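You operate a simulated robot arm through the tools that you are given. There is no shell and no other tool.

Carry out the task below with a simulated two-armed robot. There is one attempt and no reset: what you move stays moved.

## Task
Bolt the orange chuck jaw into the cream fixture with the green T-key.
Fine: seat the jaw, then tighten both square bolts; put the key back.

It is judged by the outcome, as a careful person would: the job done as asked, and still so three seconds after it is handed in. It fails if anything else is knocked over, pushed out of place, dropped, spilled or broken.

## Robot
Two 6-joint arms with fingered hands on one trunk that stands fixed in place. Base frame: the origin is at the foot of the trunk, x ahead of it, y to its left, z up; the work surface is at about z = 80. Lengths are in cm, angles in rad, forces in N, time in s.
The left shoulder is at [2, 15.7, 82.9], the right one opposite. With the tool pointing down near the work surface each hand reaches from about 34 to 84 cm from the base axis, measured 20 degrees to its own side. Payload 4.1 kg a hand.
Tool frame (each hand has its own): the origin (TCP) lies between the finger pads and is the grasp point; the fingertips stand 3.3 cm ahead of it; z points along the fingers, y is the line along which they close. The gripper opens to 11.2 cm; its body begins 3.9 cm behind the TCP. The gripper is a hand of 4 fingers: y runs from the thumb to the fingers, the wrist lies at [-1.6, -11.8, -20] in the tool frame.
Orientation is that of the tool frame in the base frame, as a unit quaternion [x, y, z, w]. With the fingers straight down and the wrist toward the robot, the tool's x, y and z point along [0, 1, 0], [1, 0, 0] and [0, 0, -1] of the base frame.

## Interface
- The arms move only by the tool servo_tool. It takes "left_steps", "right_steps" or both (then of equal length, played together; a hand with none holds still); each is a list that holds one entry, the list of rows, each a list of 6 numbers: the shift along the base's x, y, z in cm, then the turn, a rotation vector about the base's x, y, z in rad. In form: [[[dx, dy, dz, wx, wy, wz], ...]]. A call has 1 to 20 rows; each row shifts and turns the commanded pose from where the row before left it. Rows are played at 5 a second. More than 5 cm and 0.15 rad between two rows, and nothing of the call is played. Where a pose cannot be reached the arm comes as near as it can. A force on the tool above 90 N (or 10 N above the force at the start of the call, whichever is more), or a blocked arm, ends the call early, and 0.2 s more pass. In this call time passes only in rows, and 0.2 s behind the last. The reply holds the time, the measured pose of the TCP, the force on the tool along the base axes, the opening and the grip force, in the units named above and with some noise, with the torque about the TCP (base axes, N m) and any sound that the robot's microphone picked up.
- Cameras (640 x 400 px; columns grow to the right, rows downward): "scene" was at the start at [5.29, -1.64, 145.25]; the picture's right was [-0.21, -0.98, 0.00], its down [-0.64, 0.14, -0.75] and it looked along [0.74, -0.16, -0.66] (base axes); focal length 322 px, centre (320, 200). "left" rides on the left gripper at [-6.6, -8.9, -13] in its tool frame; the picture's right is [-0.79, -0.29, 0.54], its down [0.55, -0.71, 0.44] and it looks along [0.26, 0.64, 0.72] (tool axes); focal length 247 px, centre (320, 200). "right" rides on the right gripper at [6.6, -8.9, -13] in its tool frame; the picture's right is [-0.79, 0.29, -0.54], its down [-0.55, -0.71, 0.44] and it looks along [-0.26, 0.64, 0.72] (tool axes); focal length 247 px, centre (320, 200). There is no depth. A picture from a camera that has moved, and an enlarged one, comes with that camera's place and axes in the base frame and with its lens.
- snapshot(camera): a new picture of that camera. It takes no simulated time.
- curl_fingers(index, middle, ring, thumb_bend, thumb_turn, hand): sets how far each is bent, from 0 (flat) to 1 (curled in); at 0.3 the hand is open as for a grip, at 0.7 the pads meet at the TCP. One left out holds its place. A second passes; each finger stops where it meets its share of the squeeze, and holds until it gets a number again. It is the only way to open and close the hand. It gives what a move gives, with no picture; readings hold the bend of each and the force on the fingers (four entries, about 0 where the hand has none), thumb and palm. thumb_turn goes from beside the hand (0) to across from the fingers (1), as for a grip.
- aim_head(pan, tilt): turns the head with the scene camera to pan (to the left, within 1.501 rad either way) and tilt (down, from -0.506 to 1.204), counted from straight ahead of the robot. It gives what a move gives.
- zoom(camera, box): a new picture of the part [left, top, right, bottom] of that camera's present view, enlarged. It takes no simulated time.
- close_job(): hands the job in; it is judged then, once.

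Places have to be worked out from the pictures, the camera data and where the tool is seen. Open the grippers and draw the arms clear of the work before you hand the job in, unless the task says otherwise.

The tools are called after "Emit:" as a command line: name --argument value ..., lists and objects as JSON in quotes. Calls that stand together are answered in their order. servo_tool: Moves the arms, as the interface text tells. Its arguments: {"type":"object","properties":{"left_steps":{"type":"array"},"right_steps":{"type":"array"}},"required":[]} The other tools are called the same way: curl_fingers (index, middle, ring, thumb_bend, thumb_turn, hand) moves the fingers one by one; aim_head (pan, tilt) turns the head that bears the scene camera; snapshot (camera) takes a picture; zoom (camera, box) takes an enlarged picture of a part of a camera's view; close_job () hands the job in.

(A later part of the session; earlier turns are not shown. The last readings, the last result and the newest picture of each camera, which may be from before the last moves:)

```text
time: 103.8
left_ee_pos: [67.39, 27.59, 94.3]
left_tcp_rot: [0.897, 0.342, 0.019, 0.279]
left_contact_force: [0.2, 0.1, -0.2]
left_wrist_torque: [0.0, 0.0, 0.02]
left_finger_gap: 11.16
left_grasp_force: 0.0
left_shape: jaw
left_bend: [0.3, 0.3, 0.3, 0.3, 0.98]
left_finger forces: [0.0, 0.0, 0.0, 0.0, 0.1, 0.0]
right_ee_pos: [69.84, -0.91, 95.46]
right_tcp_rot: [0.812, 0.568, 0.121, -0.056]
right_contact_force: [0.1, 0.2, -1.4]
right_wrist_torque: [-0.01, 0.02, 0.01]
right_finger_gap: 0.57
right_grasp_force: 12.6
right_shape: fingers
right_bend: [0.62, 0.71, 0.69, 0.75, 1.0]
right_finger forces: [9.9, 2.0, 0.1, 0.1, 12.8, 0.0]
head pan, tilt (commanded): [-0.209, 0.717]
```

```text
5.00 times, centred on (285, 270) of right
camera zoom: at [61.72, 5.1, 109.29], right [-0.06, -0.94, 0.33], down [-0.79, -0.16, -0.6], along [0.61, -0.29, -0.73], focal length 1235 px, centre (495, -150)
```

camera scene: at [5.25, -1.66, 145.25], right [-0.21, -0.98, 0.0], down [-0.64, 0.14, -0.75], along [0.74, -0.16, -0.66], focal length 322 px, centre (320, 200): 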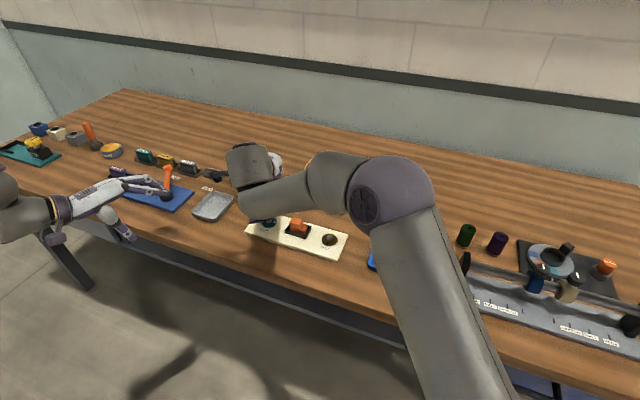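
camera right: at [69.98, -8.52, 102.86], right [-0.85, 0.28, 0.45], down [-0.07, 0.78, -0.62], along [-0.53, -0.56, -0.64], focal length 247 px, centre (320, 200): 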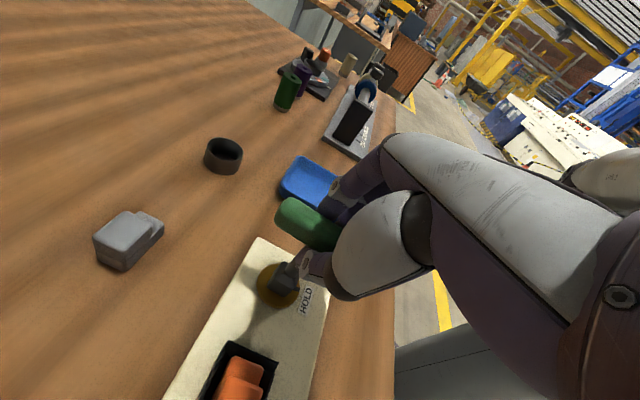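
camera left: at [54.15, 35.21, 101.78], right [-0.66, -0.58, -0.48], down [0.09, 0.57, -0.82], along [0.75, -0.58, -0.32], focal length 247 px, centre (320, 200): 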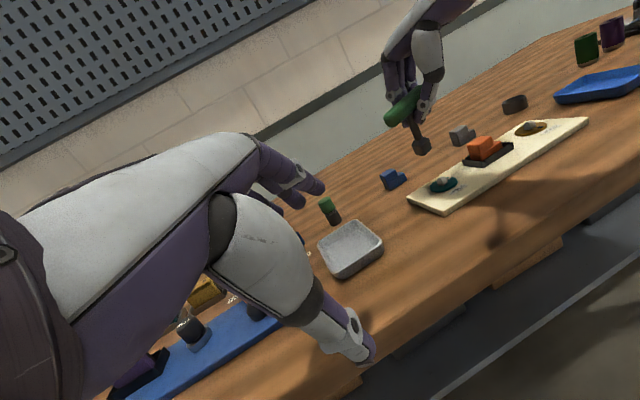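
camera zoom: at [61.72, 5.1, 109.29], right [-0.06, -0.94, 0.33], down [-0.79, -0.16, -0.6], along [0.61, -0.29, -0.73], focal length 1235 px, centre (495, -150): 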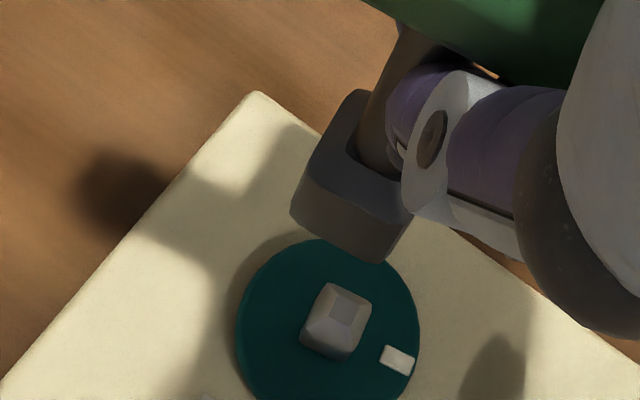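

The key's square (≈ -26°) already matches the teal bolt (≈ -27°). The socket is about 1.2 cm too far toward +y, so I shift and lower 3 cm, then measure again close up.

Emit:
servo_tool --right_steps '[[[-0.08, -0.6, 0, 0, 0, 0], [-0.07, -0.6, 0, 0, 0, 0], [0, 0, -1.0, 0, 0, 0], [0, 0, -1.0, 0, 0, 0], [0, 0, -0.8, 0, 0, 0]]]'

Emit:
zoom --camera "left" --box '[420, 140, 470, 200]'

Emit:
zoom --camera "right" --box '[240, 230, 320, 320]'

Emit:
zoom --camera "scene" --box '[250, 195, 300, 240]'

```text
time: 105.0
left_ee_pos: [67.35, 27.71, 94.34]
left_tcp_rot: [0.897, 0.342, 0.019, 0.279]
left_contact_force: [0.1, -0.4, 0.1]
left_wrist_torque: [0.01, -0.03, 0.0]
left_finger_gap: 11.18
left_grasp_force: 0.2
left_shape: jaw
left_bend: [0.3, 0.3, 0.3, 0.3, 0.98]
left_finger forces: [0.0, 0.1, 0.0, 0.0, 0.0, 0.1]
right_ee_pos: [69.55, -2.18, 92.74]
right_tcp_rot: [0.812, 0.568, 0.121, -0.055]
right_contact_force: [0.1, -0.6, -1.6]
right_wrist_torque: [-0.05, 0.02, 0.02]
right_finger_gap: 0.53
right_grasp_force: 12.8
right_shape: fingers
right_bend: [0.62, 0.71, 0.69, 0.75, 1.0]
right_finger forces: [9.8, 2.1, 0.1, 0.0, 12.7, 0.0]
head pan, tilt (commanded): [-0.209, 0.717]
```

```text
6.67 times, centred on (445, 170) of left
camera zoom: at [54.18, 35.19, 101.78], right [-0.66, -0.58, -0.48], down [0.09, 0.57, -0.82], along [0.75, -0.58, -0.32], focal length 1646 px, centre (-513, 400)
```

zoom: 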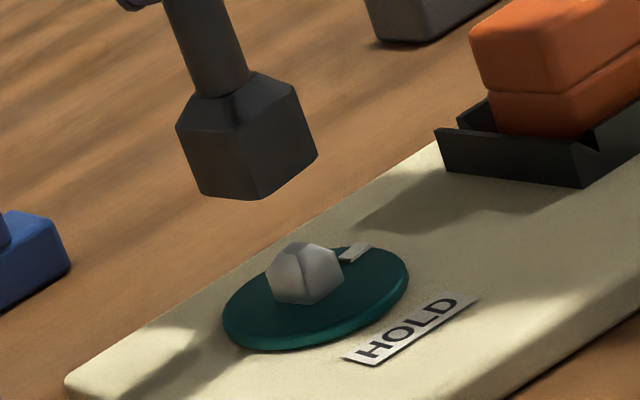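

```text
4.44 times, centred on (280, 275) of right
camera zoom: at [61.45, 3.86, 106.53], right [-0.06, -0.94, 0.33], down [-0.79, -0.16, -0.6], along [0.61, -0.29, -0.73], focal length 1098 px, centre (498, -133)
```

zoom: 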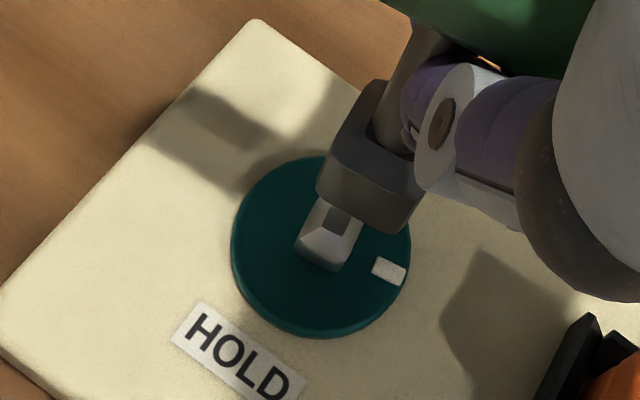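

```text
8.89 times, centred on (275, 218) of scene
camera zoom: at [5.29, -1.64, 145.25], right [-0.21, -0.98, 0.0], down [-0.64, 0.14, -0.75], along [0.74, -0.16, -0.66], focal length 2860 px, centre (720, 44)
```

zoom: 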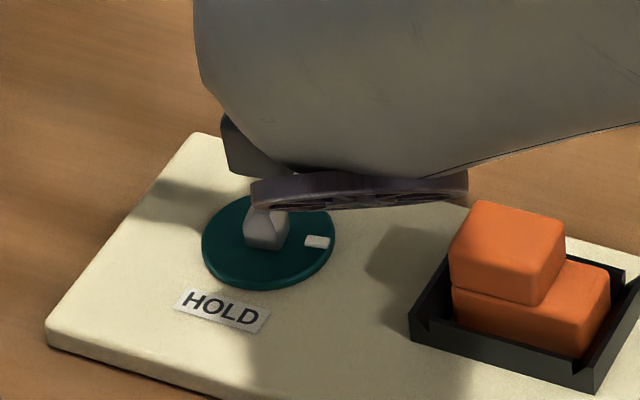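

Offsets solve to ≈ (0.07, -0.24). I shift (-0.07, +0.24), lower 1.3 cm and check yaw and position again close to the bolt.

Emit:
servo_tool --right_steps '[[[-0.07, 0.24, 0, 0, 0, 0], [0, 0, -0.7, 0, 0, 0], [0, 0, -0.6, 0, 0, 0]]]'

Emit:
zoom --camera "left" --box '[425, 150, 465, 195]'

Emit:
zoom --camera "right" --box '[250, 240, 310, 310]'

```text
time: 105.8
left_ee_pos: [67.4, 27.56, 94.31]
left_tcp_rot: [0.897, 0.342, 0.019, 0.279]
left_contact_force: [0.2, -0.6, -0.2]
left_wrist_torque: [-0.03, -0.01, 0.01]
left_finger_gap: 11.19
left_grasp_force: 0.0
left_shape: jaw
left_bend: [0.3, 0.3, 0.3, 0.3, 0.98]
left_finger forces: [0.1, 0.1, 0.0, 0.0, 0.1, 0.0]
right_ee_pos: [69.54, -1.97, 91.42]
right_tcp_rot: [0.812, 0.568, 0.122, -0.055]
right_contact_force: [1.0, -0.8, -2.1]
right_wrist_torque: [0.0, 0.02, 0.0]
right_finger_gap: 0.52
right_grasp_force: 12.0
right_shape: fingers
right_bend: [0.62, 0.71, 0.69, 0.75, 1.0]
right_finger forces: [9.9, 2.0, 0.0, 0.1, 12.9, 0.1]
head pan, tilt (commanded): [-0.209, 0.717]
```

```text
8.89 times, centred on (445, 172) of left
camera zoom: at [54.18, 35.19, 101.78], right [-0.66, -0.58, -0.48], down [0.09, 0.57, -0.82], along [0.75, -0.58, -0.32], focal length 2195 px, centre (-791, 444)
```

zoom: 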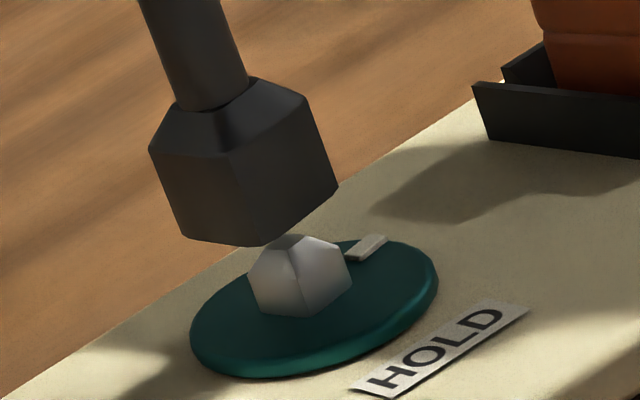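

```text
5.71 times, centred on (280, 275) of right
camera zoom: at [61.43, 4.06, 105.23], right [-0.06, -0.94, 0.33], down [-0.79, -0.16, -0.6], along [0.61, -0.29, -0.73], focal length 1411 px, centre (549, -229)
```

zoom: 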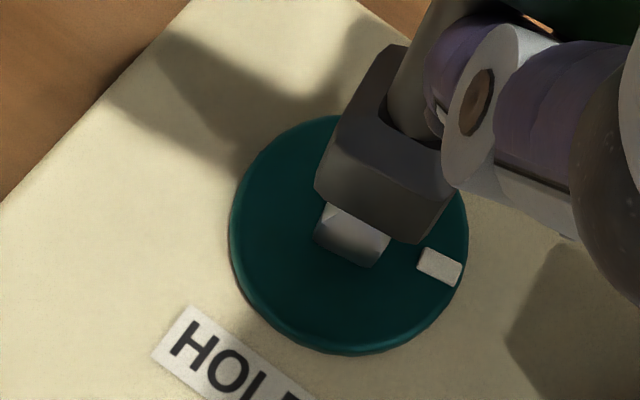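

Remaining offset ≈ (0.17, -0.08) with the socket perhaps 3–5° counter-clockwise of the bolt. I correct both and lower 0.6 cm.

Emit:
servo_tool --right_steps '[[[-0.2, 0.13, 0, 0, 0, -0.055], [0, 0, -0.3, 0, 0, 0], [0, 0, -0.25, 0, 0, 0]]]'

Emit:
zoom --camera "left" --box '[425, 150, 465, 195]'

Emit:
zoom --camera "right" --box '[250, 240, 310, 310]'

```text
time: 106.6
left_ee_pos: [67.38, 27.65, 94.4]
left_tcp_rot: [0.897, 0.341, 0.019, 0.279]
left_contact_force: [-0.1, -0.3, -0.7]
left_wrist_torque: [0.04, 0.02, 0.02]
left_finger_gap: 11.18
left_grasp_force: 0.1
left_shape: jaw
left_bend: [0.3, 0.3, 0.3, 0.3, 0.98]
left_finger forces: [0.0, 0.1, 0.0, 0.0, 0.0, 0.1]
right_ee_pos: [69.36, -1.78, 90.84]
right_tcp_rot: [0.827, 0.546, 0.123, -0.051]
right_contact_force: [1.4, 1.1, -0.5]
right_wrist_torque: [0.0, 0.06, 0.0]
right_finger_gap: 0.58
right_grasp_force: 12.5
right_shape: fingers
right_bend: [0.62, 0.71, 0.69, 0.75, 1.0]
right_finger forces: [10.0, 2.1, 0.1, 0.0, 12.9, 0.1]
head pan, tilt (commanded): [-0.209, 0.717]
```

```text
8.89 times, centred on (445, 172) of left
camera zoom: at [54.18, 35.19, 101.78], right [-0.66, -0.58, -0.48], down [0.09, 0.57, -0.82], along [0.75, -0.58, -0.32], focal length 2195 px, centre (-791, 444)
```

zoom: 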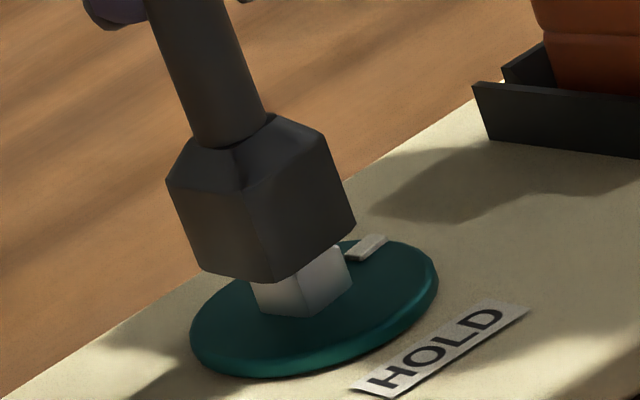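

```text
5.71 times, centred on (280, 275) of right
camera zoom: at [61.59, 4.76, 104.57], right [-0.11, -0.94, 0.33], down [-0.79, -0.11, -0.6], along [0.6, -0.33, -0.73], focal length 1411 px, centre (549, -229)
```

zoom: 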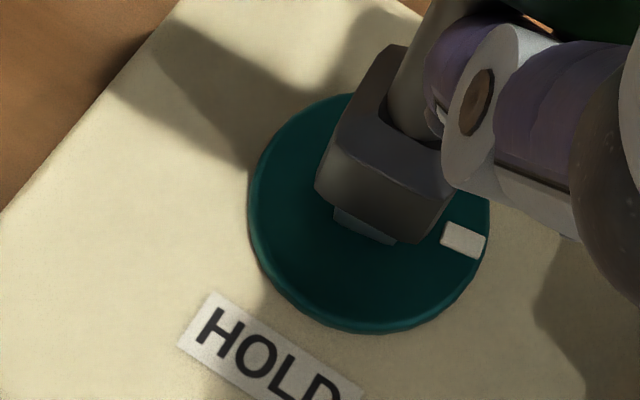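

Nearly aligned; I nudge -0.08 in x and lower gently onto the bolt, watching the force.

Emit:
servo_tool --right_steps '[[[-0.08, 0.0, 0, 0, 0, 0], [0, 0, -0.12, 0, 0, 0], [0, 0, -0.12, 0, 0, 0]]]'

Emit:
zoom --camera "left" --box '[425, 150, 465, 195]'

Emit:
zoom --camera "right" --box '[250, 240, 310, 310]'

```text
time: 107.4
left_ee_pos: [67.5, 27.57, 94.29]
left_tcp_rot: [0.897, 0.342, 0.02, 0.28]
left_contact_force: [-0.2, -0.1, 0.0]
left_wrist_torque: [-0.01, -0.01, -0.03]
left_finger_gap: 11.18
left_grasp_force: 0.1
left_shape: jaw
left_bend: [0.3, 0.3, 0.3, 0.3, 0.98]
left_finger forces: [0.0, 0.1, 0.1, 0.0, 0.0, 0.0]
right_ee_pos: [69.05, -1.7, 90.59]
right_tcp_rot: [0.828, 0.545, 0.121, -0.051]
right_contact_force: [0.8, -0.7, -2.2]
right_wrist_torque: [-0.04, 0.01, 0.0]
right_finger_gap: 0.52
right_grasp_force: 12.5
right_shape: fingers
right_bend: [0.62, 0.71, 0.69, 0.75, 1.0]
right_finger forces: [10.0, 2.0, 0.0, 0.1, 12.8, 0.1]
head pan, tilt (commanded): [-0.209, 0.717]
```

```text
8.89 times, centred on (445, 172) of left
camera zoom: at [54.18, 35.19, 101.78], right [-0.66, -0.58, -0.48], down [0.09, 0.57, -0.82], along [0.75, -0.58, -0.32], focal length 2195 px, centre (-791, 444)
```

zoom: 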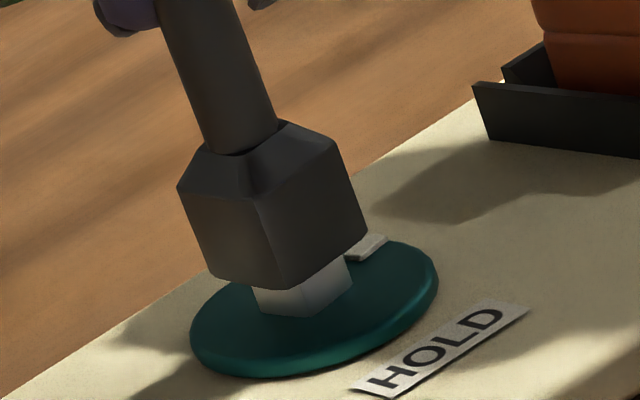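

```text
5.71 times, centred on (280, 275) of right
camera zoom: at [61.46, 4.72, 104.38], right [-0.11, -0.94, 0.33], down [-0.79, -0.11, -0.6], along [0.6, -0.33, -0.73], focal length 1411 px, centre (549, -229)
```

zoom: 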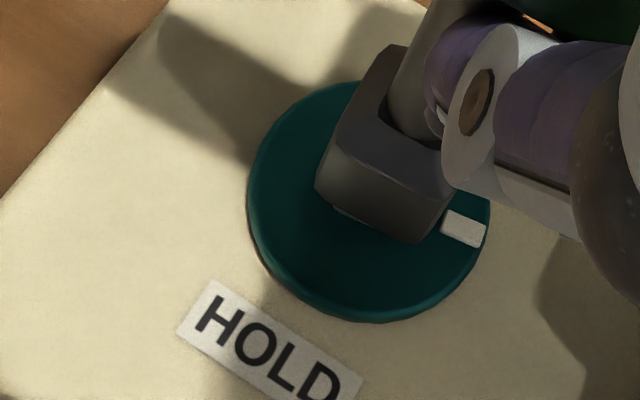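

Aligned and no contact so far. I continue down in small steps.

Emit:
servo_tool --right_steps '[[[0, 0.0, -0.12, 0, 0, 0], [0, 0, -0.12, 0, 0, 0]]]'

Emit:
zoom --camera "left" --box '[425, 150, 465, 195]'

```text
time: 108.0
left_ee_pos: [67.46, 27.65, 94.36]
left_tcp_rot: [0.897, 0.342, 0.019, 0.278]
left_contact_force: [-0.3, 0.6, 0.0]
left_wrist_torque: [-0.01, -0.02, 0.01]
left_finger_gap: 11.18
left_grasp_force: 0.1
left_shape: jaw
left_bend: [0.3, 0.3, 0.3, 0.3, 0.98]
left_finger forces: [0.1, 0.0, 0.1, 0.0, 0.0, 0.0]
right_ee_pos: [69.39, -1.82, 90.43]
right_tcp_rot: [0.827, 0.545, 0.123, -0.052]
right_contact_force: [0.4, 0.0, -1.3]
right_wrist_torque: [0.03, 0.02, 0.01]
right_finger_gap: 0.54
right_grasp_force: 13.7
right_shape: fingers
right_bend: [0.62, 0.71, 0.69, 0.75, 1.0]
right_finger forces: [10.0, 2.2, 0.0, 0.0, 13.0, 0.1]
head pan, tilt (commanded): [-0.209, 0.717]
```

```text
8.89 times, centred on (445, 172) of left
camera zoom: at [54.18, 35.19, 101.78], right [-0.66, -0.58, -0.48], down [0.09, 0.57, -0.82], along [0.75, -0.58, -0.32], focal length 2195 px, centre (-791, 444)
```

zoom: 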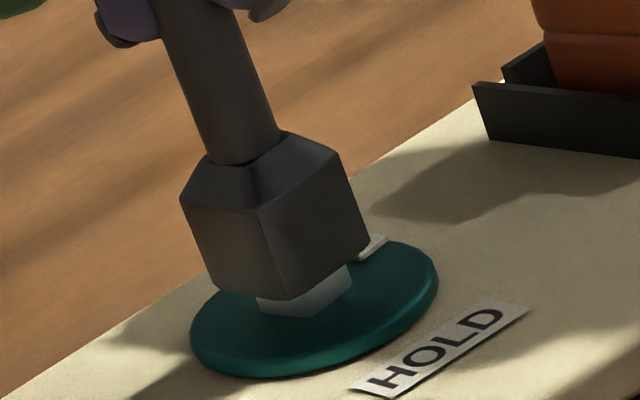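

Still free, the socket is taking the bolt. Continuing down.

Emit:
servo_tool --right_steps '[[[0, 0.0, -0.12, 0, 0, 0], [0, 0, -0.12, 0, 0, 0]]]'

Emit:
servo_tool --right_steps '[[[0, 0.0, -0.12, 0, 0, 0], [0, 0, -0.1, 0, 0, 0]]]'

Emit:
zoom --camera "left" --box '[425, 150, 465, 195]'

Emit:
zoom --camera "right" --box '[250, 240, 310, 310]'

```text
time: 108.6
left_ee_pos: [67.4, 27.65, 94.39]
left_tcp_rot: [0.897, 0.342, 0.019, 0.279]
left_contact_force: [-0.5, -0.4, 0.4]
left_wrist_torque: [-0.01, 0.01, 0.0]
left_finger_gap: 11.16
left_grasp_force: 0.1
left_shape: jaw
left_bend: [0.3, 0.3, 0.3, 0.3, 0.98]
left_finger forces: [0.0, 0.0, 0.1, 0.0, 0.0, 0.1]
right_ee_pos: [69.36, -1.87, 90.1]
right_tcp_rot: [0.827, 0.545, 0.124, -0.052]
right_contact_force: [-0.7, -0.7, -1.3]
right_wrist_torque: [0.03, 0.08, 0.02]
right_finger_gap: 0.55
right_grasp_force: 12.7
right_shape: fingers
right_bend: [0.62, 0.71, 0.69, 0.75, 1.0]
right_finger forces: [10.2, 2.3, 0.0, 0.1, 13.1, 0.1]
head pan, tilt (commanded): [-0.209, 0.717]
```

```text
time: 109.2
left_ee_pos: [67.43, 27.71, 94.31]
left_tcp_rot: [0.897, 0.342, 0.019, 0.279]
left_contact_force: [-0.3, -0.1, -0.5]
left_wrist_torque: [0.0, -0.04, -0.04]
left_finger_gap: 11.18
left_grasp_force: 0.0
left_shape: jaw
left_bend: [0.3, 0.3, 0.3, 0.3, 0.98]
left_finger forces: [0.0, 0.0, 0.0, 0.0, 0.0, 0.0]
right_ee_pos: [69.27, -1.85, 90.01]
right_tcp_rot: [0.828, 0.545, 0.123, -0.052]
right_contact_force: [-0.3, 0.0, -1.7]
right_wrist_torque: [0.0, 0.09, 0.01]
right_finger_gap: 0.56
right_grasp_force: 13.3
right_shape: fingers
right_bend: [0.62, 0.71, 0.69, 0.75, 1.0]
right_finger forces: [10.0, 2.1, 0.1, 0.0, 13.4, 0.0]
head pan, tilt (commanded): [-0.209, 0.717]
```

```text
8.89 times, centred on (445, 172) of left
camera zoom: at [54.18, 35.19, 101.78], right [-0.66, -0.58, -0.48], down [0.09, 0.57, -0.82], along [0.75, -0.58, -0.32], focal length 2195 px, centre (-791, 444)
```

zoom: 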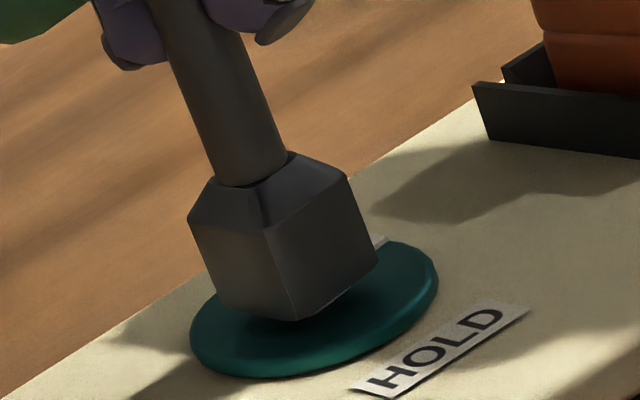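

```text
5.71 times, centred on (280, 275) of right
camera zoom: at [61.54, 4.74, 103.73], right [-0.11, -0.94, 0.33], down [-0.79, -0.11, -0.6], along [0.6, -0.33, -0.73], focal length 1411 px, centre (549, -229)
```

zoom: 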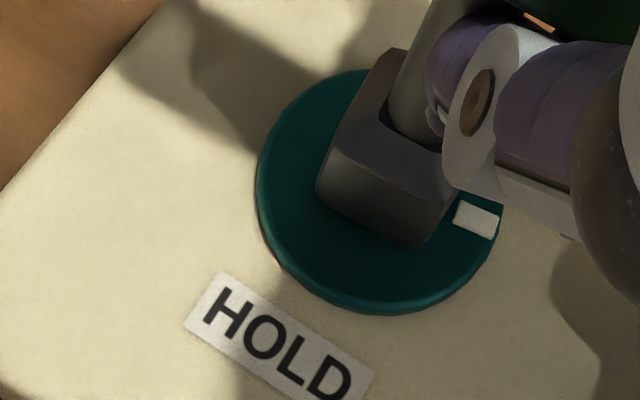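

The socket is fully over the bolt. The key axis is about 1.4 cm from the TCP; I start turning clockwise with matching arc moves, three rows of 0.1 rad.

Emit:
servo_tool --right_steps '[[[0, 0, -0.08, 0, 0, 0], [-0.077, 0.117, 0, 0, 0, -0.1], [-0.065, 0.124, 0, 0, 0, -0.1], [-0.052, 0.13, 0, 0, 0, -0.1]]]'

Emit:
zoom --camera "left" --box '[415, 130, 465, 195]'

Emit:
zoom --camera "right" --box '[240, 230, 330, 320]'

```text
time: 110.2
left_ee_pos: [67.44, 27.67, 94.41]
left_tcp_rot: [0.897, 0.342, 0.019, 0.28]
left_contact_force: [-0.2, 0.2, 0.7]
left_wrist_torque: [0.02, -0.01, -0.01]
left_finger_gap: 11.18
left_grasp_force: 0.2
left_shape: jaw
left_bend: [0.3, 0.3, 0.3, 0.3, 0.98]
left_finger forces: [0.1, 0.0, 0.1, 0.0, 0.1, 0.1]
right_ee_pos: [69.03, -1.29, 89.75]
right_tcp_rot: [0.9, 0.414, 0.129, -0.033]
right_contact_force: [0.4, 1.1, -1.4]
right_wrist_torque: [0.09, 0.02, 0.04]
right_finger_gap: 0.52
right_grasp_force: 13.8
right_shape: fingers
right_bend: [0.62, 0.71, 0.69, 0.75, 1.0]
right_finger forces: [10.1, 3.4, 0.1, 0.1, 13.4, 0.0]
head pan, tilt (commanded): [-0.209, 0.717]
```

```text
6.15 times, centred on (440, 162) of left
camera zoom: at [54.18, 35.18, 101.78], right [-0.66, -0.58, -0.48], down [0.09, 0.57, -0.82], along [0.75, -0.58, -0.32], focal length 1520 px, centre (-418, 431)
```

zoom: 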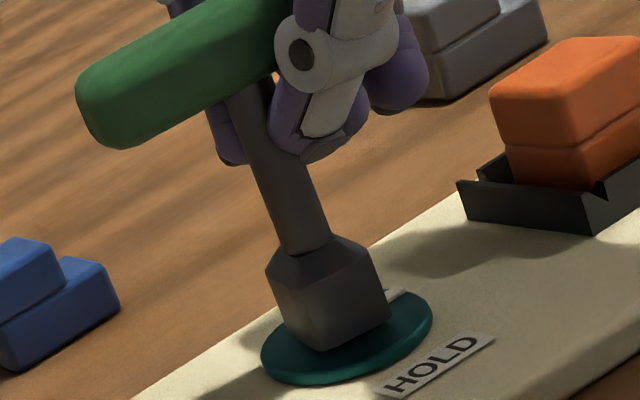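

```text
4.44 times, centred on (285, 275) of right
camera zoom: at [63.56, 7.05, 103.61], right [-0.39, -0.86, 0.33], down [-0.79, 0.13, -0.6], along [0.47, -0.49, -0.73], focal length 1098 px, centre (476, -133)
```

zoom: 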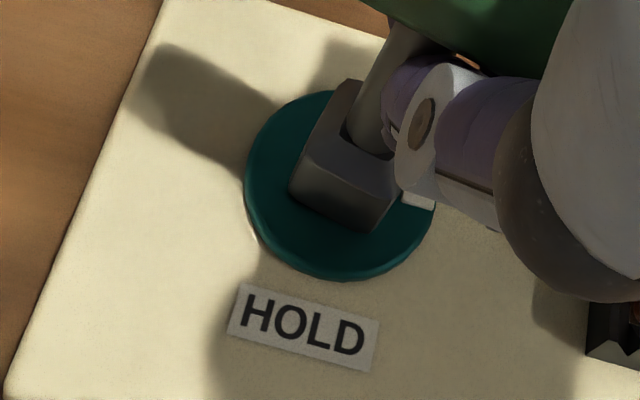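

The mark has started to move (≈ -120°). I continue three more rows.

Emit:
servo_tool --right_steps '[[[-0.039, 0.133, 0, 0, 0, -0.1], [-0.026, 0.138, 0, 0, 0, -0.1], [-0.012, 0.14, 0, 0, 0, -0.1]]]'

Emit:
zoom --camera "left" --box '[415, 130, 465, 195]'

Emit:
zoom --camera "right" --box '[240, 230, 330, 320]'

Emit:
snapshot --camera "scene"

```text
time: 111.0
left_ee_pos: [67.41, 27.59, 94.33]
left_tcp_rot: [0.898, 0.342, 0.019, 0.278]
left_contact_force: [-0.7, 0.4, 0.6]
left_wrist_torque: [-0.01, 0.0, 0.0]
left_finger_gap: 11.18
left_grasp_force: 0.1
left_shape: jaw
left_bend: [0.3, 0.3, 0.3, 0.3, 0.98]
left_finger forces: [0.1, 0.1, 0.0, 0.0, 0.1, 0.1]
right_ee_pos: [68.91, -1.01, 89.88]
right_tcp_rot: [0.952, 0.275, 0.133, -0.013]
right_contact_force: [1.0, 1.6, -4.0]
right_wrist_torque: [0.15, 0.03, 0.04]
right_finger_gap: 0.53
right_grasp_force: 13.8
right_shape: fingers
right_bend: [0.62, 0.71, 0.69, 0.75, 1.0]
right_finger forces: [10.1, 3.6, 0.1, 0.0, 13.1, 0.0]
head pan, tilt (commanded): [-0.209, 0.717]
```

```text
6.15 times, centred on (440, 162) of left
camera zoom: at [54.18, 35.18, 101.78], right [-0.66, -0.58, -0.48], down [0.09, 0.57, -0.82], along [0.75, -0.58, -0.32], focal length 1520 px, centre (-418, 431)
```

zoom: 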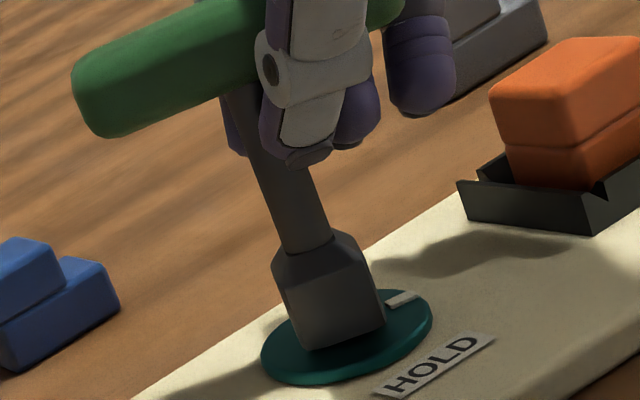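

```text
4.44 times, centred on (285, 275) of right
camera zoom: at [66.23, 8.65, 103.63], right [-0.62, -0.71, 0.33], down [-0.72, 0.36, -0.6], along [0.31, -0.61, -0.73], focal length 1098 px, centre (476, -133)
```

zoom: 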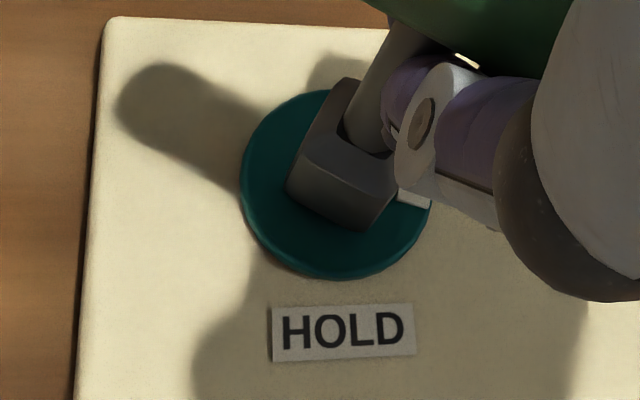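

```text
taken
camera scene: at [5.3, -1.65, 145.24], right [-0.21, -0.98, 0.0], down [-0.64, 0.14, -0.75], along [0.74, -0.16, -0.66], focal length 322 px, centre (320, 200)
```

scene: 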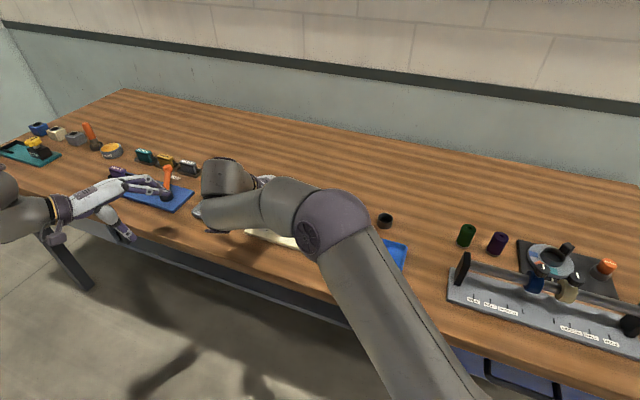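

Mark ≈ -139°, moving with the key. I carefully continue two rows at a time, watching for the reach limit.

Emit:
servo_tool --right_steps '[[[0.002, 0.139, 0, 0, 0, -0.1], [0.016, 0.138, 0, 0, 0, -0.1]]]'

Emit:
zoom --camera "left" --box '[415, 130, 465, 195]'

Emit:
zoom --camera "right" --box '[240, 230, 330, 320]'

```text
time: 111.6
left_ee_pos: [67.48, 27.69, 94.35]
left_tcp_rot: [0.897, 0.342, 0.019, 0.279]
left_contact_force: [0.0, 0.4, -0.1]
left_wrist_torque: [0.01, 0.05, 0.01]
left_finger_gap: 11.17
left_grasp_force: 0.0
left_shape: jaw
left_bend: [0.3, 0.3, 0.3, 0.3, 0.98]
left_finger forces: [0.0, 0.0, 0.0, 0.0, 0.1, 0.0]
right_ee_pos: [68.93, -0.74, 89.81]
right_tcp_rot: [0.975, 0.18, 0.134, 0.0]
right_contact_force: [0.8, 2.2, -2.6]
right_wrist_torque: [0.15, -0.03, 0.06]
right_finger_gap: 0.53
right_grasp_force: 14.0
right_shape: fingers
right_bend: [0.62, 0.71, 0.69, 0.75, 1.0]
right_finger forces: [9.9, 4.0, 0.0, 0.0, 13.4, 0.0]
head pan, tilt (commanded): [-0.209, 0.717]
```

```text
6.15 times, centred on (440, 162) of left
camera zoom: at [54.18, 35.18, 101.78], right [-0.66, -0.58, -0.48], down [0.09, 0.57, -0.82], along [0.75, -0.58, -0.32], focal length 1520 px, centre (-418, 431)
```

zoom: 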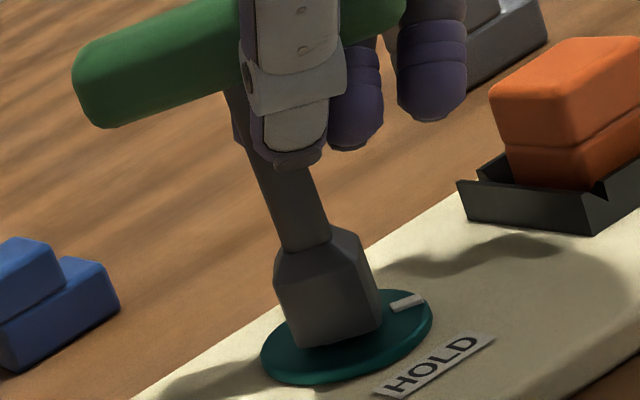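

```text
4.44 times, centred on (285, 275) of right
camera zoom: at [68.24, 9.22, 103.65], right [-0.75, -0.57, 0.33], down [-0.63, 0.49, -0.6], along [0.18, -0.66, -0.73], focal length 1098 px, centre (476, -133)
```

zoom: 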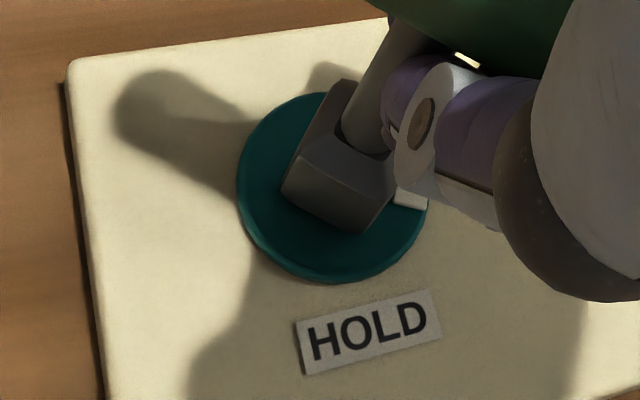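

No limit yet at yaw -69°. One row at a time now.

Emit:
servo_tool --right_steps '[[[0.031, 0.138, 0, 0, 0, -0.1]]]'

Emit:
servo_tool --right_steps '[[[0.035, 0.11, 0, 0, 0, -0.08]]]'

Emit:
zoom --camera "left" --box '[415, 130, 465, 195]'

Emit:
zoom --camera "right" --box '[240, 230, 330, 320]'

```text
time: 112.0
left_ee_pos: [67.54, 27.68, 94.38]
left_tcp_rot: [0.897, 0.341, 0.019, 0.28]
left_contact_force: [-0.7, -0.8, -0.3]
left_wrist_torque: [0.03, -0.03, 0.05]
left_finger_gap: 11.15
left_grasp_force: 0.0
left_shape: jaw
left_bend: [0.3, 0.3, 0.3, 0.3, 0.98]
left_finger forces: [0.0, 0.1, 0.1, 0.1, 0.1, 0.0]
right_ee_pos: [69.04, -0.53, 89.86]
right_tcp_rot: [0.983, 0.13, 0.133, 0.006]
right_contact_force: [0.9, 0.9, -1.3]
right_wrist_torque: [0.16, -0.06, 0.06]
right_finger_gap: 0.54
right_grasp_force: 13.6
right_shape: fingers
right_bend: [0.62, 0.71, 0.69, 0.75, 1.0]
right_finger forces: [10.2, 3.8, 0.0, 0.1, 13.6, 0.1]
head pan, tilt (commanded): [-0.209, 0.717]
```

```text
time: 112.4
left_ee_pos: [67.51, 27.55, 94.4]
left_tcp_rot: [0.897, 0.341, 0.019, 0.279]
left_contact_force: [0.1, 0.0, 0.8]
left_wrist_torque: [-0.01, -0.01, 0.03]
left_finger_gap: 11.16
left_grasp_force: 0.1
left_shape: jaw
left_bend: [0.3, 0.3, 0.3, 0.3, 0.98]
left_finger forces: [0.1, 0.0, 0.0, 0.0, 0.0, 0.1]
right_ee_pos: [69.01, -0.54, 89.86]
right_tcp_rot: [0.986, 0.097, 0.132, 0.012]
right_contact_force: [1.1, 1.2, -2.6]
right_wrist_torque: [0.14, -0.04, 0.03]
right_finger_gap: 0.54
right_grasp_force: 13.6
right_shape: fingers
right_bend: [0.62, 0.71, 0.69, 0.75, 1.0]
right_finger forces: [10.3, 3.8, 0.0, 0.0, 13.6, 0.0]
head pan, tilt (commanded): [-0.209, 0.717]
```

```text
6.15 times, centred on (440, 162) of left
camera zoom: at [54.18, 35.17, 101.78], right [-0.66, -0.58, -0.48], down [0.09, 0.57, -0.82], along [0.75, -0.58, -0.32], focal length 1520 px, centre (-418, 431)
```

zoom: 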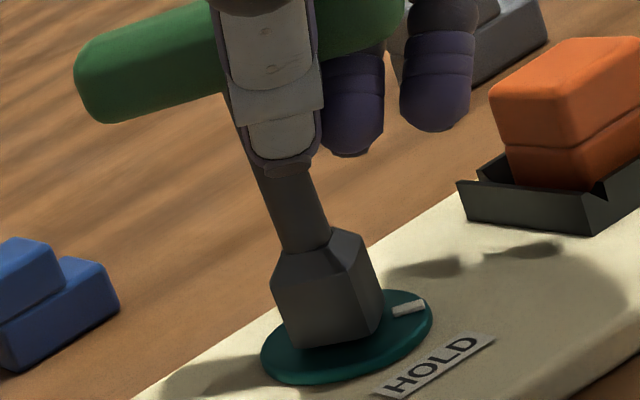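

```text
4.44 times, centred on (285, 275) of right
camera zoom: at [70.01, 9.47, 103.58], right [-0.84, -0.44, 0.33], down [-0.54, 0.59, -0.6], along [0.07, -0.68, -0.73], focal length 1098 px, centre (476, -133)
```

zoom: 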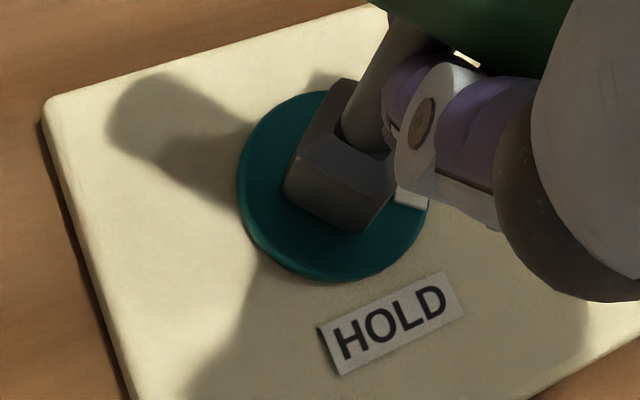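

The teal mark has turned ≈48° (now ≈ -159°) and the arm is close to its reach limit. I stop this stroke here and lift the key straight off, backing off slightly within the socket's play.

Emit:
servo_tool --right_steps '[[[0, -0.03, 0.2, 0, 0, 0.025], [0, -0.03, 0.3, 0, 0, 0.025], [0, -0.03, 0.35, 0, 0, 0.025], [0, 0, 0.4, 0, 0, 0.02], [0, 0, 0.4, 0, 0, 0.04]]]'

Emit:
zoom --camera "left" --box '[415, 130, 465, 195]'

Emit:
zoom --camera "right" --box '[240, 230, 330, 320]'

```text
time: 113.6
left_ee_pos: [67.44, 27.66, 94.33]
left_tcp_rot: [0.897, 0.342, 0.02, 0.279]
left_contact_force: [0.1, -0.9, -0.1]
left_wrist_torque: [-0.02, -0.01, 0.0]
left_finger_gap: 11.17
left_grasp_force: 0.0
left_shape: jaw
left_bend: [0.3, 0.3, 0.3, 0.3, 0.98]
left_finger forces: [0.0, 0.0, 0.0, 0.0, 0.1, 0.0]
right_ee_pos: [69.43, -0.38, 91.57]
right_tcp_rot: [0.979, 0.158, 0.131, 0.003]
right_contact_force: [-0.1, -0.5, -1.7]
right_wrist_torque: [0.05, 0.04, 0.01]
right_finger_gap: 0.54
right_grasp_force: 12.8
right_shape: fingers
right_bend: [0.62, 0.71, 0.69, 0.75, 1.0]
right_finger forces: [10.2, 1.9, 0.0, 0.0, 13.3, 0.1]
right hand out of reach, approached as far as the arm can: row 5
head pan, tilt (commanded): [-0.209, 0.717]
```

```text
6.15 times, centred on (440, 162) of left
camera zoom: at [54.18, 35.19, 101.77], right [-0.66, -0.58, -0.48], down [0.09, 0.57, -0.82], along [0.75, -0.58, -0.32], focal length 1520 px, centre (-418, 431)
```

zoom: 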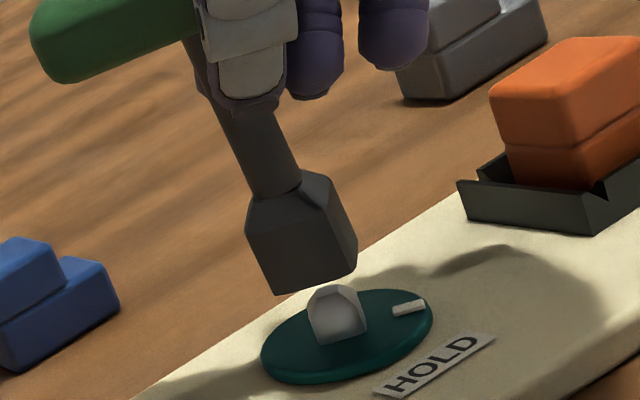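

```text
4.44 times, centred on (285, 275) of right
camera zoom: at [69.08, 9.62, 105.31], right [-0.78, -0.54, 0.33], down [-0.61, 0.52, -0.6], along [0.15, -0.67, -0.73], focal length 1098 px, centre (476, -133)
```

zoom: 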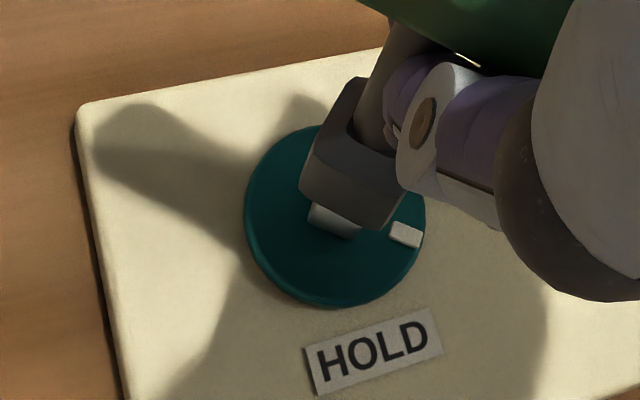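

The teal mark sits at ≈ -158°; about 57° remain. The rest needs a better hand angle, so I'll return the key to its stand, regrip it with an upright hand, and come back for a second stroke. First I rise and travel to the stand.

Emit:
servo_tool --right_steps '[[[-0.4, -0.8, 0.6, 0, 0, 0.1], [-0.4, -1.6, 1.0, 0, 0, 0.12], [-0.5, -2.6, 1.0, 0, 0, 0.12], [-0.6, -3.5, 0.9, 0, 0, 0.12], [-0.6, -3.5, 0.6, 0, 0, 0.1], [-0.6, -3.5, 0.4, 0, 0, 0], [-0.6, -3.5, 0.2, 0, 0, 0], [-0.6, -3.5, 0, 0, 0, 0], [-0.6, -3.5, 0, 0, 0, 0], [-0.6, -3.5, 0, 0, 0, 0], [-0.7, -3.5, 0, 0, 0, 0]]]'

Emit:
snapshot --camera "scene"

Emit:
snapshot --camera "left"

```text
time: 116.0
left_ee_pos: [67.48, 27.72, 94.32]
left_tcp_rot: [0.897, 0.341, 0.019, 0.279]
left_contact_force: [-0.2, 0.5, -0.2]
left_wrist_torque: [-0.01, 0.03, 0.01]
left_finger_gap: 11.18
left_grasp_force: 0.0
left_shape: jaw
left_bend: [0.3, 0.3, 0.3, 0.3, 0.98]
left_finger forces: [0.0, 0.0, 0.0, 0.0, 0.1, 0.1]
right_ee_pos: [78.3, -28.89, 100.67]
right_tcp_rot: [0.897, 0.422, 0.128, -0.034]
right_contact_force: [0.7, 0.7, -1.6]
right_wrist_torque: [-0.09, 0.06, 0.02]
right_finger_gap: 0.52
right_grasp_force: 12.7
right_shape: fingers
right_bend: [0.62, 0.71, 0.69, 0.75, 1.0]
right_finger forces: [10.1, 1.9, 0.0, 0.0, 13.3, 0.0]
right hand out of reach, approached as far as the arm can: row 1, 2, 3, 4, 5, 6, 7, 8, 9, 10, 11
head pan, tilt (commanded): [-0.209, 0.717]
```

```text
taken
camera scene: at [5.3, -1.61, 145.24], right [-0.21, -0.98, 0.0], down [-0.64, 0.14, -0.75], along [0.74, -0.16, -0.66], focal length 322 px, centre (320, 200)
```

scene: 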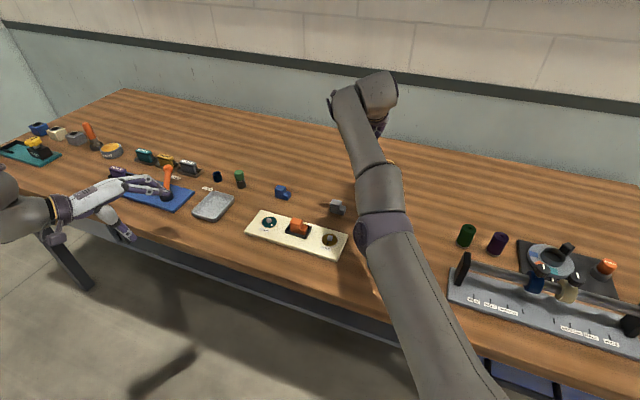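

```text
taken
camera left: at [54.18, 35.22, 101.77], right [-0.66, -0.58, -0.48], down [0.09, 0.57, -0.82], along [0.75, -0.58, -0.32], focal length 247 px, centre (320, 200)
```

left: 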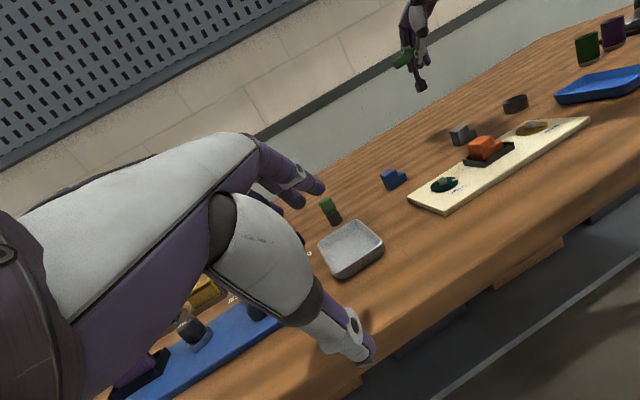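

The arm slid out to full extension (nothing was touched; objects look in place). I draw the hand back inward toward the stand in small steps.

Emit:
servo_tool --right_steps '[[[-1.5, -0.4, 0, 0, 0, 0], [-1.5, -0.4, 0, 0, 0, 0], [-1.5, -0.4, 0, 0, 0, 0], [-1.5, -0.4, -0.3, 0, 0, 0]]]'

Emit:
snapshot --camera "scene"

```text
time: 117.0
left_ee_pos: [67.53, 27.66, 94.29]
left_tcp_rot: [0.897, 0.341, 0.019, 0.279]
left_contact_force: [-0.1, 0.0, -0.7]
left_wrist_torque: [0.01, -0.01, -0.01]
left_finger_gap: 11.16
left_grasp_force: 0.1
left_shape: jaw
left_bend: [0.3, 0.3, 0.3, 0.3, 0.98]
left_finger forces: [0.1, 0.0, 0.1, 0.0, 0.1, 0.0]
right_ee_pos: [77.78, -30.4, 101.86]
right_tcp_rot: [0.897, 0.422, 0.128, -0.034]
right_contact_force: [0.4, 0.7, -1.8]
right_wrist_torque: [-0.01, 0.02, -0.01]
right_finger_gap: 0.52
right_grasp_force: 12.5
right_shape: fingers
right_bend: [0.62, 0.71, 0.69, 0.75, 1.0]
right_finger forces: [10.0, 1.9, 0.1, 0.1, 13.2, 0.0]
right hand out of reach, approached as far as the arm can: row 1, 2, 3, 4
head pan, tilt (commanded): [-0.209, 0.717]
```

```text
taken
camera scene: at [5.32, -1.64, 145.24], right [-0.21, -0.98, 0.0], down [-0.64, 0.14, -0.75], along [0.74, -0.16, -0.66], focal length 322 px, centre (320, 200)
```

scene: 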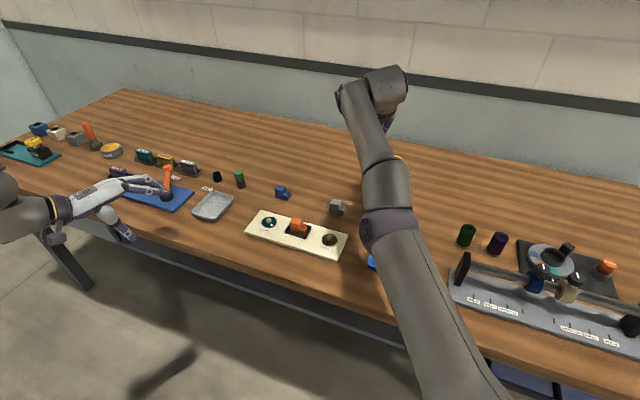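

The elbow is straight (singular), so small inward steps do nothing. I try one larger inward step with a slight change in height.

Emit:
servo_tool --right_steps '[[[-4.8, 0.5, -1.0, 0, 0, 0]]]'

```text
time: 117.4
left_ee_pos: [67.47, 27.68, 94.43]
left_tcp_rot: [0.897, 0.342, 0.019, 0.278]
left_contact_force: [0.4, -0.2, -0.3]
left_wrist_torque: [0.01, 0.01, 0.01]
left_finger_gap: 11.17
left_grasp_force: 0.1
left_shape: jaw
left_bend: [0.3, 0.3, 0.3, 0.3, 0.98]
left_finger forces: [0.0, 0.0, 0.0, 0.0, 0.0, 0.0]
right_ee_pos: [77.72, -30.32, 101.71]
right_tcp_rot: [0.896, 0.423, 0.129, -0.035]
right_contact_force: [0.1, 1.4, -2.0]
right_wrist_torque: [0.01, 0.0, -0.03]
right_finger_gap: 0.51
right_grasp_force: 13.0
right_shape: fingers
right_bend: [0.62, 0.71, 0.69, 0.75, 1.0]
right_finger forces: [10.1, 1.9, 0.1, 0.1, 13.2, 0.0]
right hand out of reach, approached as far as the arm can: row 1
head pan, tilt (commanded): [-0.209, 0.717]
```

No response inward. I try a tangential move (straight down, then sideways) to get the elbow out of its straight pose.

Emit:
servo_tool --right_steps '[[[0, 0, -2.0, 0, 0, 0], [0, 0, -2.0, 0, 0, 0]]]'

Emit:
servo_tool --right_steps '[[[-1.0, 2.0, -1.0, 0, 0, 0], [-1.0, 2.0, -1.0, 0, 0, 0]]]'

```text
time: 118.0
left_ee_pos: [67.52, 27.68, 94.37]
left_tcp_rot: [0.897, 0.342, 0.019, 0.279]
left_contact_force: [-0.6, 0.1, 0.2]
left_wrist_torque: [-0.02, 0.02, 0.0]
left_finger_gap: 11.17
left_grasp_force: 0.0
left_shape: jaw
left_bend: [0.3, 0.3, 0.3, 0.3, 0.98]
left_finger forces: [0.0, 0.0, 0.1, 0.1, 0.0, 0.0]
right_ee_pos: [78.8, -30.48, 98.39]
right_tcp_rot: [0.897, 0.422, 0.128, -0.036]
right_contact_force: [-1.2, -0.5, -1.5]
right_wrist_torque: [0.01, 0.03, 0.01]
right_finger_gap: 0.51
right_grasp_force: 12.7
right_shape: fingers
right_bend: [0.62, 0.71, 0.69, 0.75, 1.0]
right_finger forces: [10.1, 1.9, 0.1, 0.1, 13.2, 0.0]
right hand out of reach, approached as far as the arm can: row 1, 2
head pan, tilt (commanded): [-0.209, 0.717]
```

```text
time: 118.6
left_ee_pos: [67.44, 27.56, 94.3]
left_tcp_rot: [0.897, 0.342, 0.019, 0.279]
left_contact_force: [0.0, -0.5, 0.1]
left_wrist_torque: [0.01, -0.01, -0.03]
left_finger_gap: 11.21
left_grasp_force: 0.1
left_shape: jaw
left_bend: [0.3, 0.3, 0.3, 0.3, 0.98]
left_finger forces: [0.0, 0.1, 0.0, 0.1, 0.0, 0.1]
right_ee_pos: [79.59, -26.59, 97.06]
right_tcp_rot: [0.897, 0.423, 0.128, -0.034]
right_contact_force: [0.0, 0.0, -0.9]
right_wrist_torque: [0.0, 0.0, -0.01]
right_finger_gap: 0.51
right_grasp_force: 12.4
right_shape: fingers
right_bend: [0.62, 0.71, 0.69, 0.75, 1.0]
right_finger forces: [10.1, 1.9, 0.0, 0.0, 13.2, 0.0]
right hand out of reach, approached as far as the arm can: row 1, 2
head pan, tilt (commanded): [-0.209, 0.717]
```

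The hand only slides along the full-extension surface. I try combining an inward move with wrist rotation to make the elbow bend.

Emit:
servo_tool --right_steps '[[[-3.0, 0, 0, 0, -0.14, 0], [-3.0, 0, 0, 0, -0.14, 0], [-3.0, 0, 0, 0, 0, 0.14], [-3.0, 0, 0, 0, 0, 0.14]]]'

Emit:
snapshot --camera "scene"

```text
time: 119.6
left_ee_pos: [67.43, 27.67, 94.45]
left_tcp_rot: [0.897, 0.342, 0.019, 0.278]
left_contact_force: [0.8, -0.2, 1.1]
left_wrist_torque: [-0.03, -0.01, 0.0]
left_finger_gap: 11.19
left_grasp_force: 0.1
left_shape: jaw
left_bend: [0.3, 0.3, 0.3, 0.3, 0.98]
left_finger forces: [0.0, 0.0, 0.0, 0.1, 0.1, 0.0]
right_ee_pos: [83.65, -27.65, 101.38]
right_tcp_rot: [0.802, 0.542, 0.252, -0.012]
right_contact_force: [0.3, 0.0, -1.3]
right_wrist_torque: [0.0, 0.05, 0.02]
right_finger_gap: 0.51
right_grasp_force: 12.8
right_shape: fingers
right_bend: [0.62, 0.71, 0.69, 0.75, 1.0]
right_finger forces: [9.9, 1.8, 0.0, 0.0, 13.4, 0.1]
right hand out of reach, approached as far as the arm can: row 1, 2, 3, 4
head pan, tilt (commanded): [-0.209, 0.717]
```

```text
taken
camera scene: at [5.31, -1.62, 145.24], right [-0.21, -0.98, 0.0], down [-0.64, 0.14, -0.75], along [0.74, -0.16, -0.66], focal length 322 px, centre (320, 200)
```

scene: 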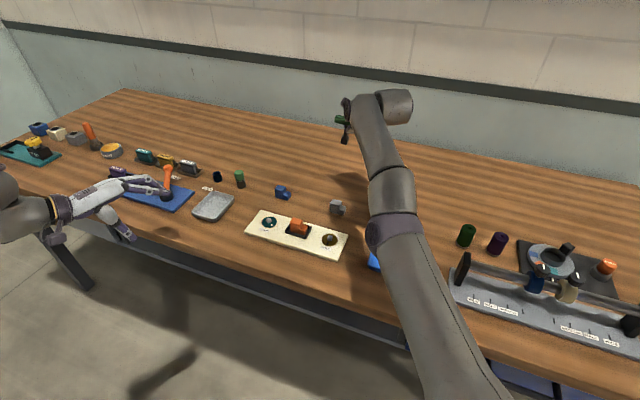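

Orientation moves work but the elbow stays straight, perhaps just past straight. I try the opposite: reach slightly outward along the arm to let it pass through straight, then come inward.

Emit:
servo_tool --right_steps '[[[3.0, -0.7, 1.5, 0, 0, 0], [3.0, -0.7, 1.5, 0, 0, 0]]]'

Emit:
servo_tool --right_steps '[[[-2.0, 0.5, -1.0, 0, 0, 0], [-2.0, 0.5, -1.0, 0, 0, 0]]]'

```text
time: 120.2
left_ee_pos: [67.43, 27.64, 94.37]
left_tcp_rot: [0.897, 0.342, 0.019, 0.279]
left_contact_force: [-0.2, -0.6, 0.2]
left_wrist_torque: [0.0, -0.01, -0.02]
left_finger_gap: 11.17
left_grasp_force: 0.1
left_shape: jaw
left_bend: [0.3, 0.3, 0.3, 0.3, 0.98]
left_finger forces: [0.1, 0.0, 0.0, 0.1, 0.0, 0.0]
right_ee_pos: [83.94, -27.53, 101.76]
right_tcp_rot: [0.802, 0.54, 0.254, -0.01]
right_contact_force: [0.5, 0.1, -1.6]
right_wrist_torque: [0.0, 0.02, 0.04]
right_finger_gap: 0.5
right_grasp_force: 12.3
right_shape: fingers
right_bend: [0.62, 0.71, 0.69, 0.75, 1.0]
right_finger forces: [9.9, 1.8, 0.0, 0.0, 13.3, 0.0]
right hand out of reach, approached as far as the arm can: row 1, 2
head pan, tilt (commanded): [-0.209, 0.717]
```

```text
time: 120.8
left_ee_pos: [67.51, 27.6, 94.21]
left_tcp_rot: [0.898, 0.341, 0.019, 0.278]
left_contact_force: [0.0, -0.4, -0.5]
left_wrist_torque: [0.0, -0.02, 0.03]
left_finger_gap: 11.18
left_grasp_force: 0.0
left_shape: jaw
left_bend: [0.3, 0.3, 0.3, 0.3, 0.98]
left_finger forces: [0.0, 0.0, 0.0, 0.0, 0.0, 0.1]
right_ee_pos: [83.72, -27.17, 101.09]
right_tcp_rot: [0.803, 0.54, 0.253, -0.01]
right_contact_force: [0.4, 0.5, -1.3]
right_wrist_torque: [0.02, 0.0, -0.03]
right_finger_gap: 0.51
right_grasp_force: 12.7
right_shape: fingers
right_bend: [0.62, 0.71, 0.69, 0.75, 1.0]
right_finger forces: [9.9, 1.7, 0.0, 0.0, 13.2, 0.1]
right hand out of reach, approached as far as the arm can: row 1, 2
head pan, tilt (commanded): [-0.209, 0.717]
```

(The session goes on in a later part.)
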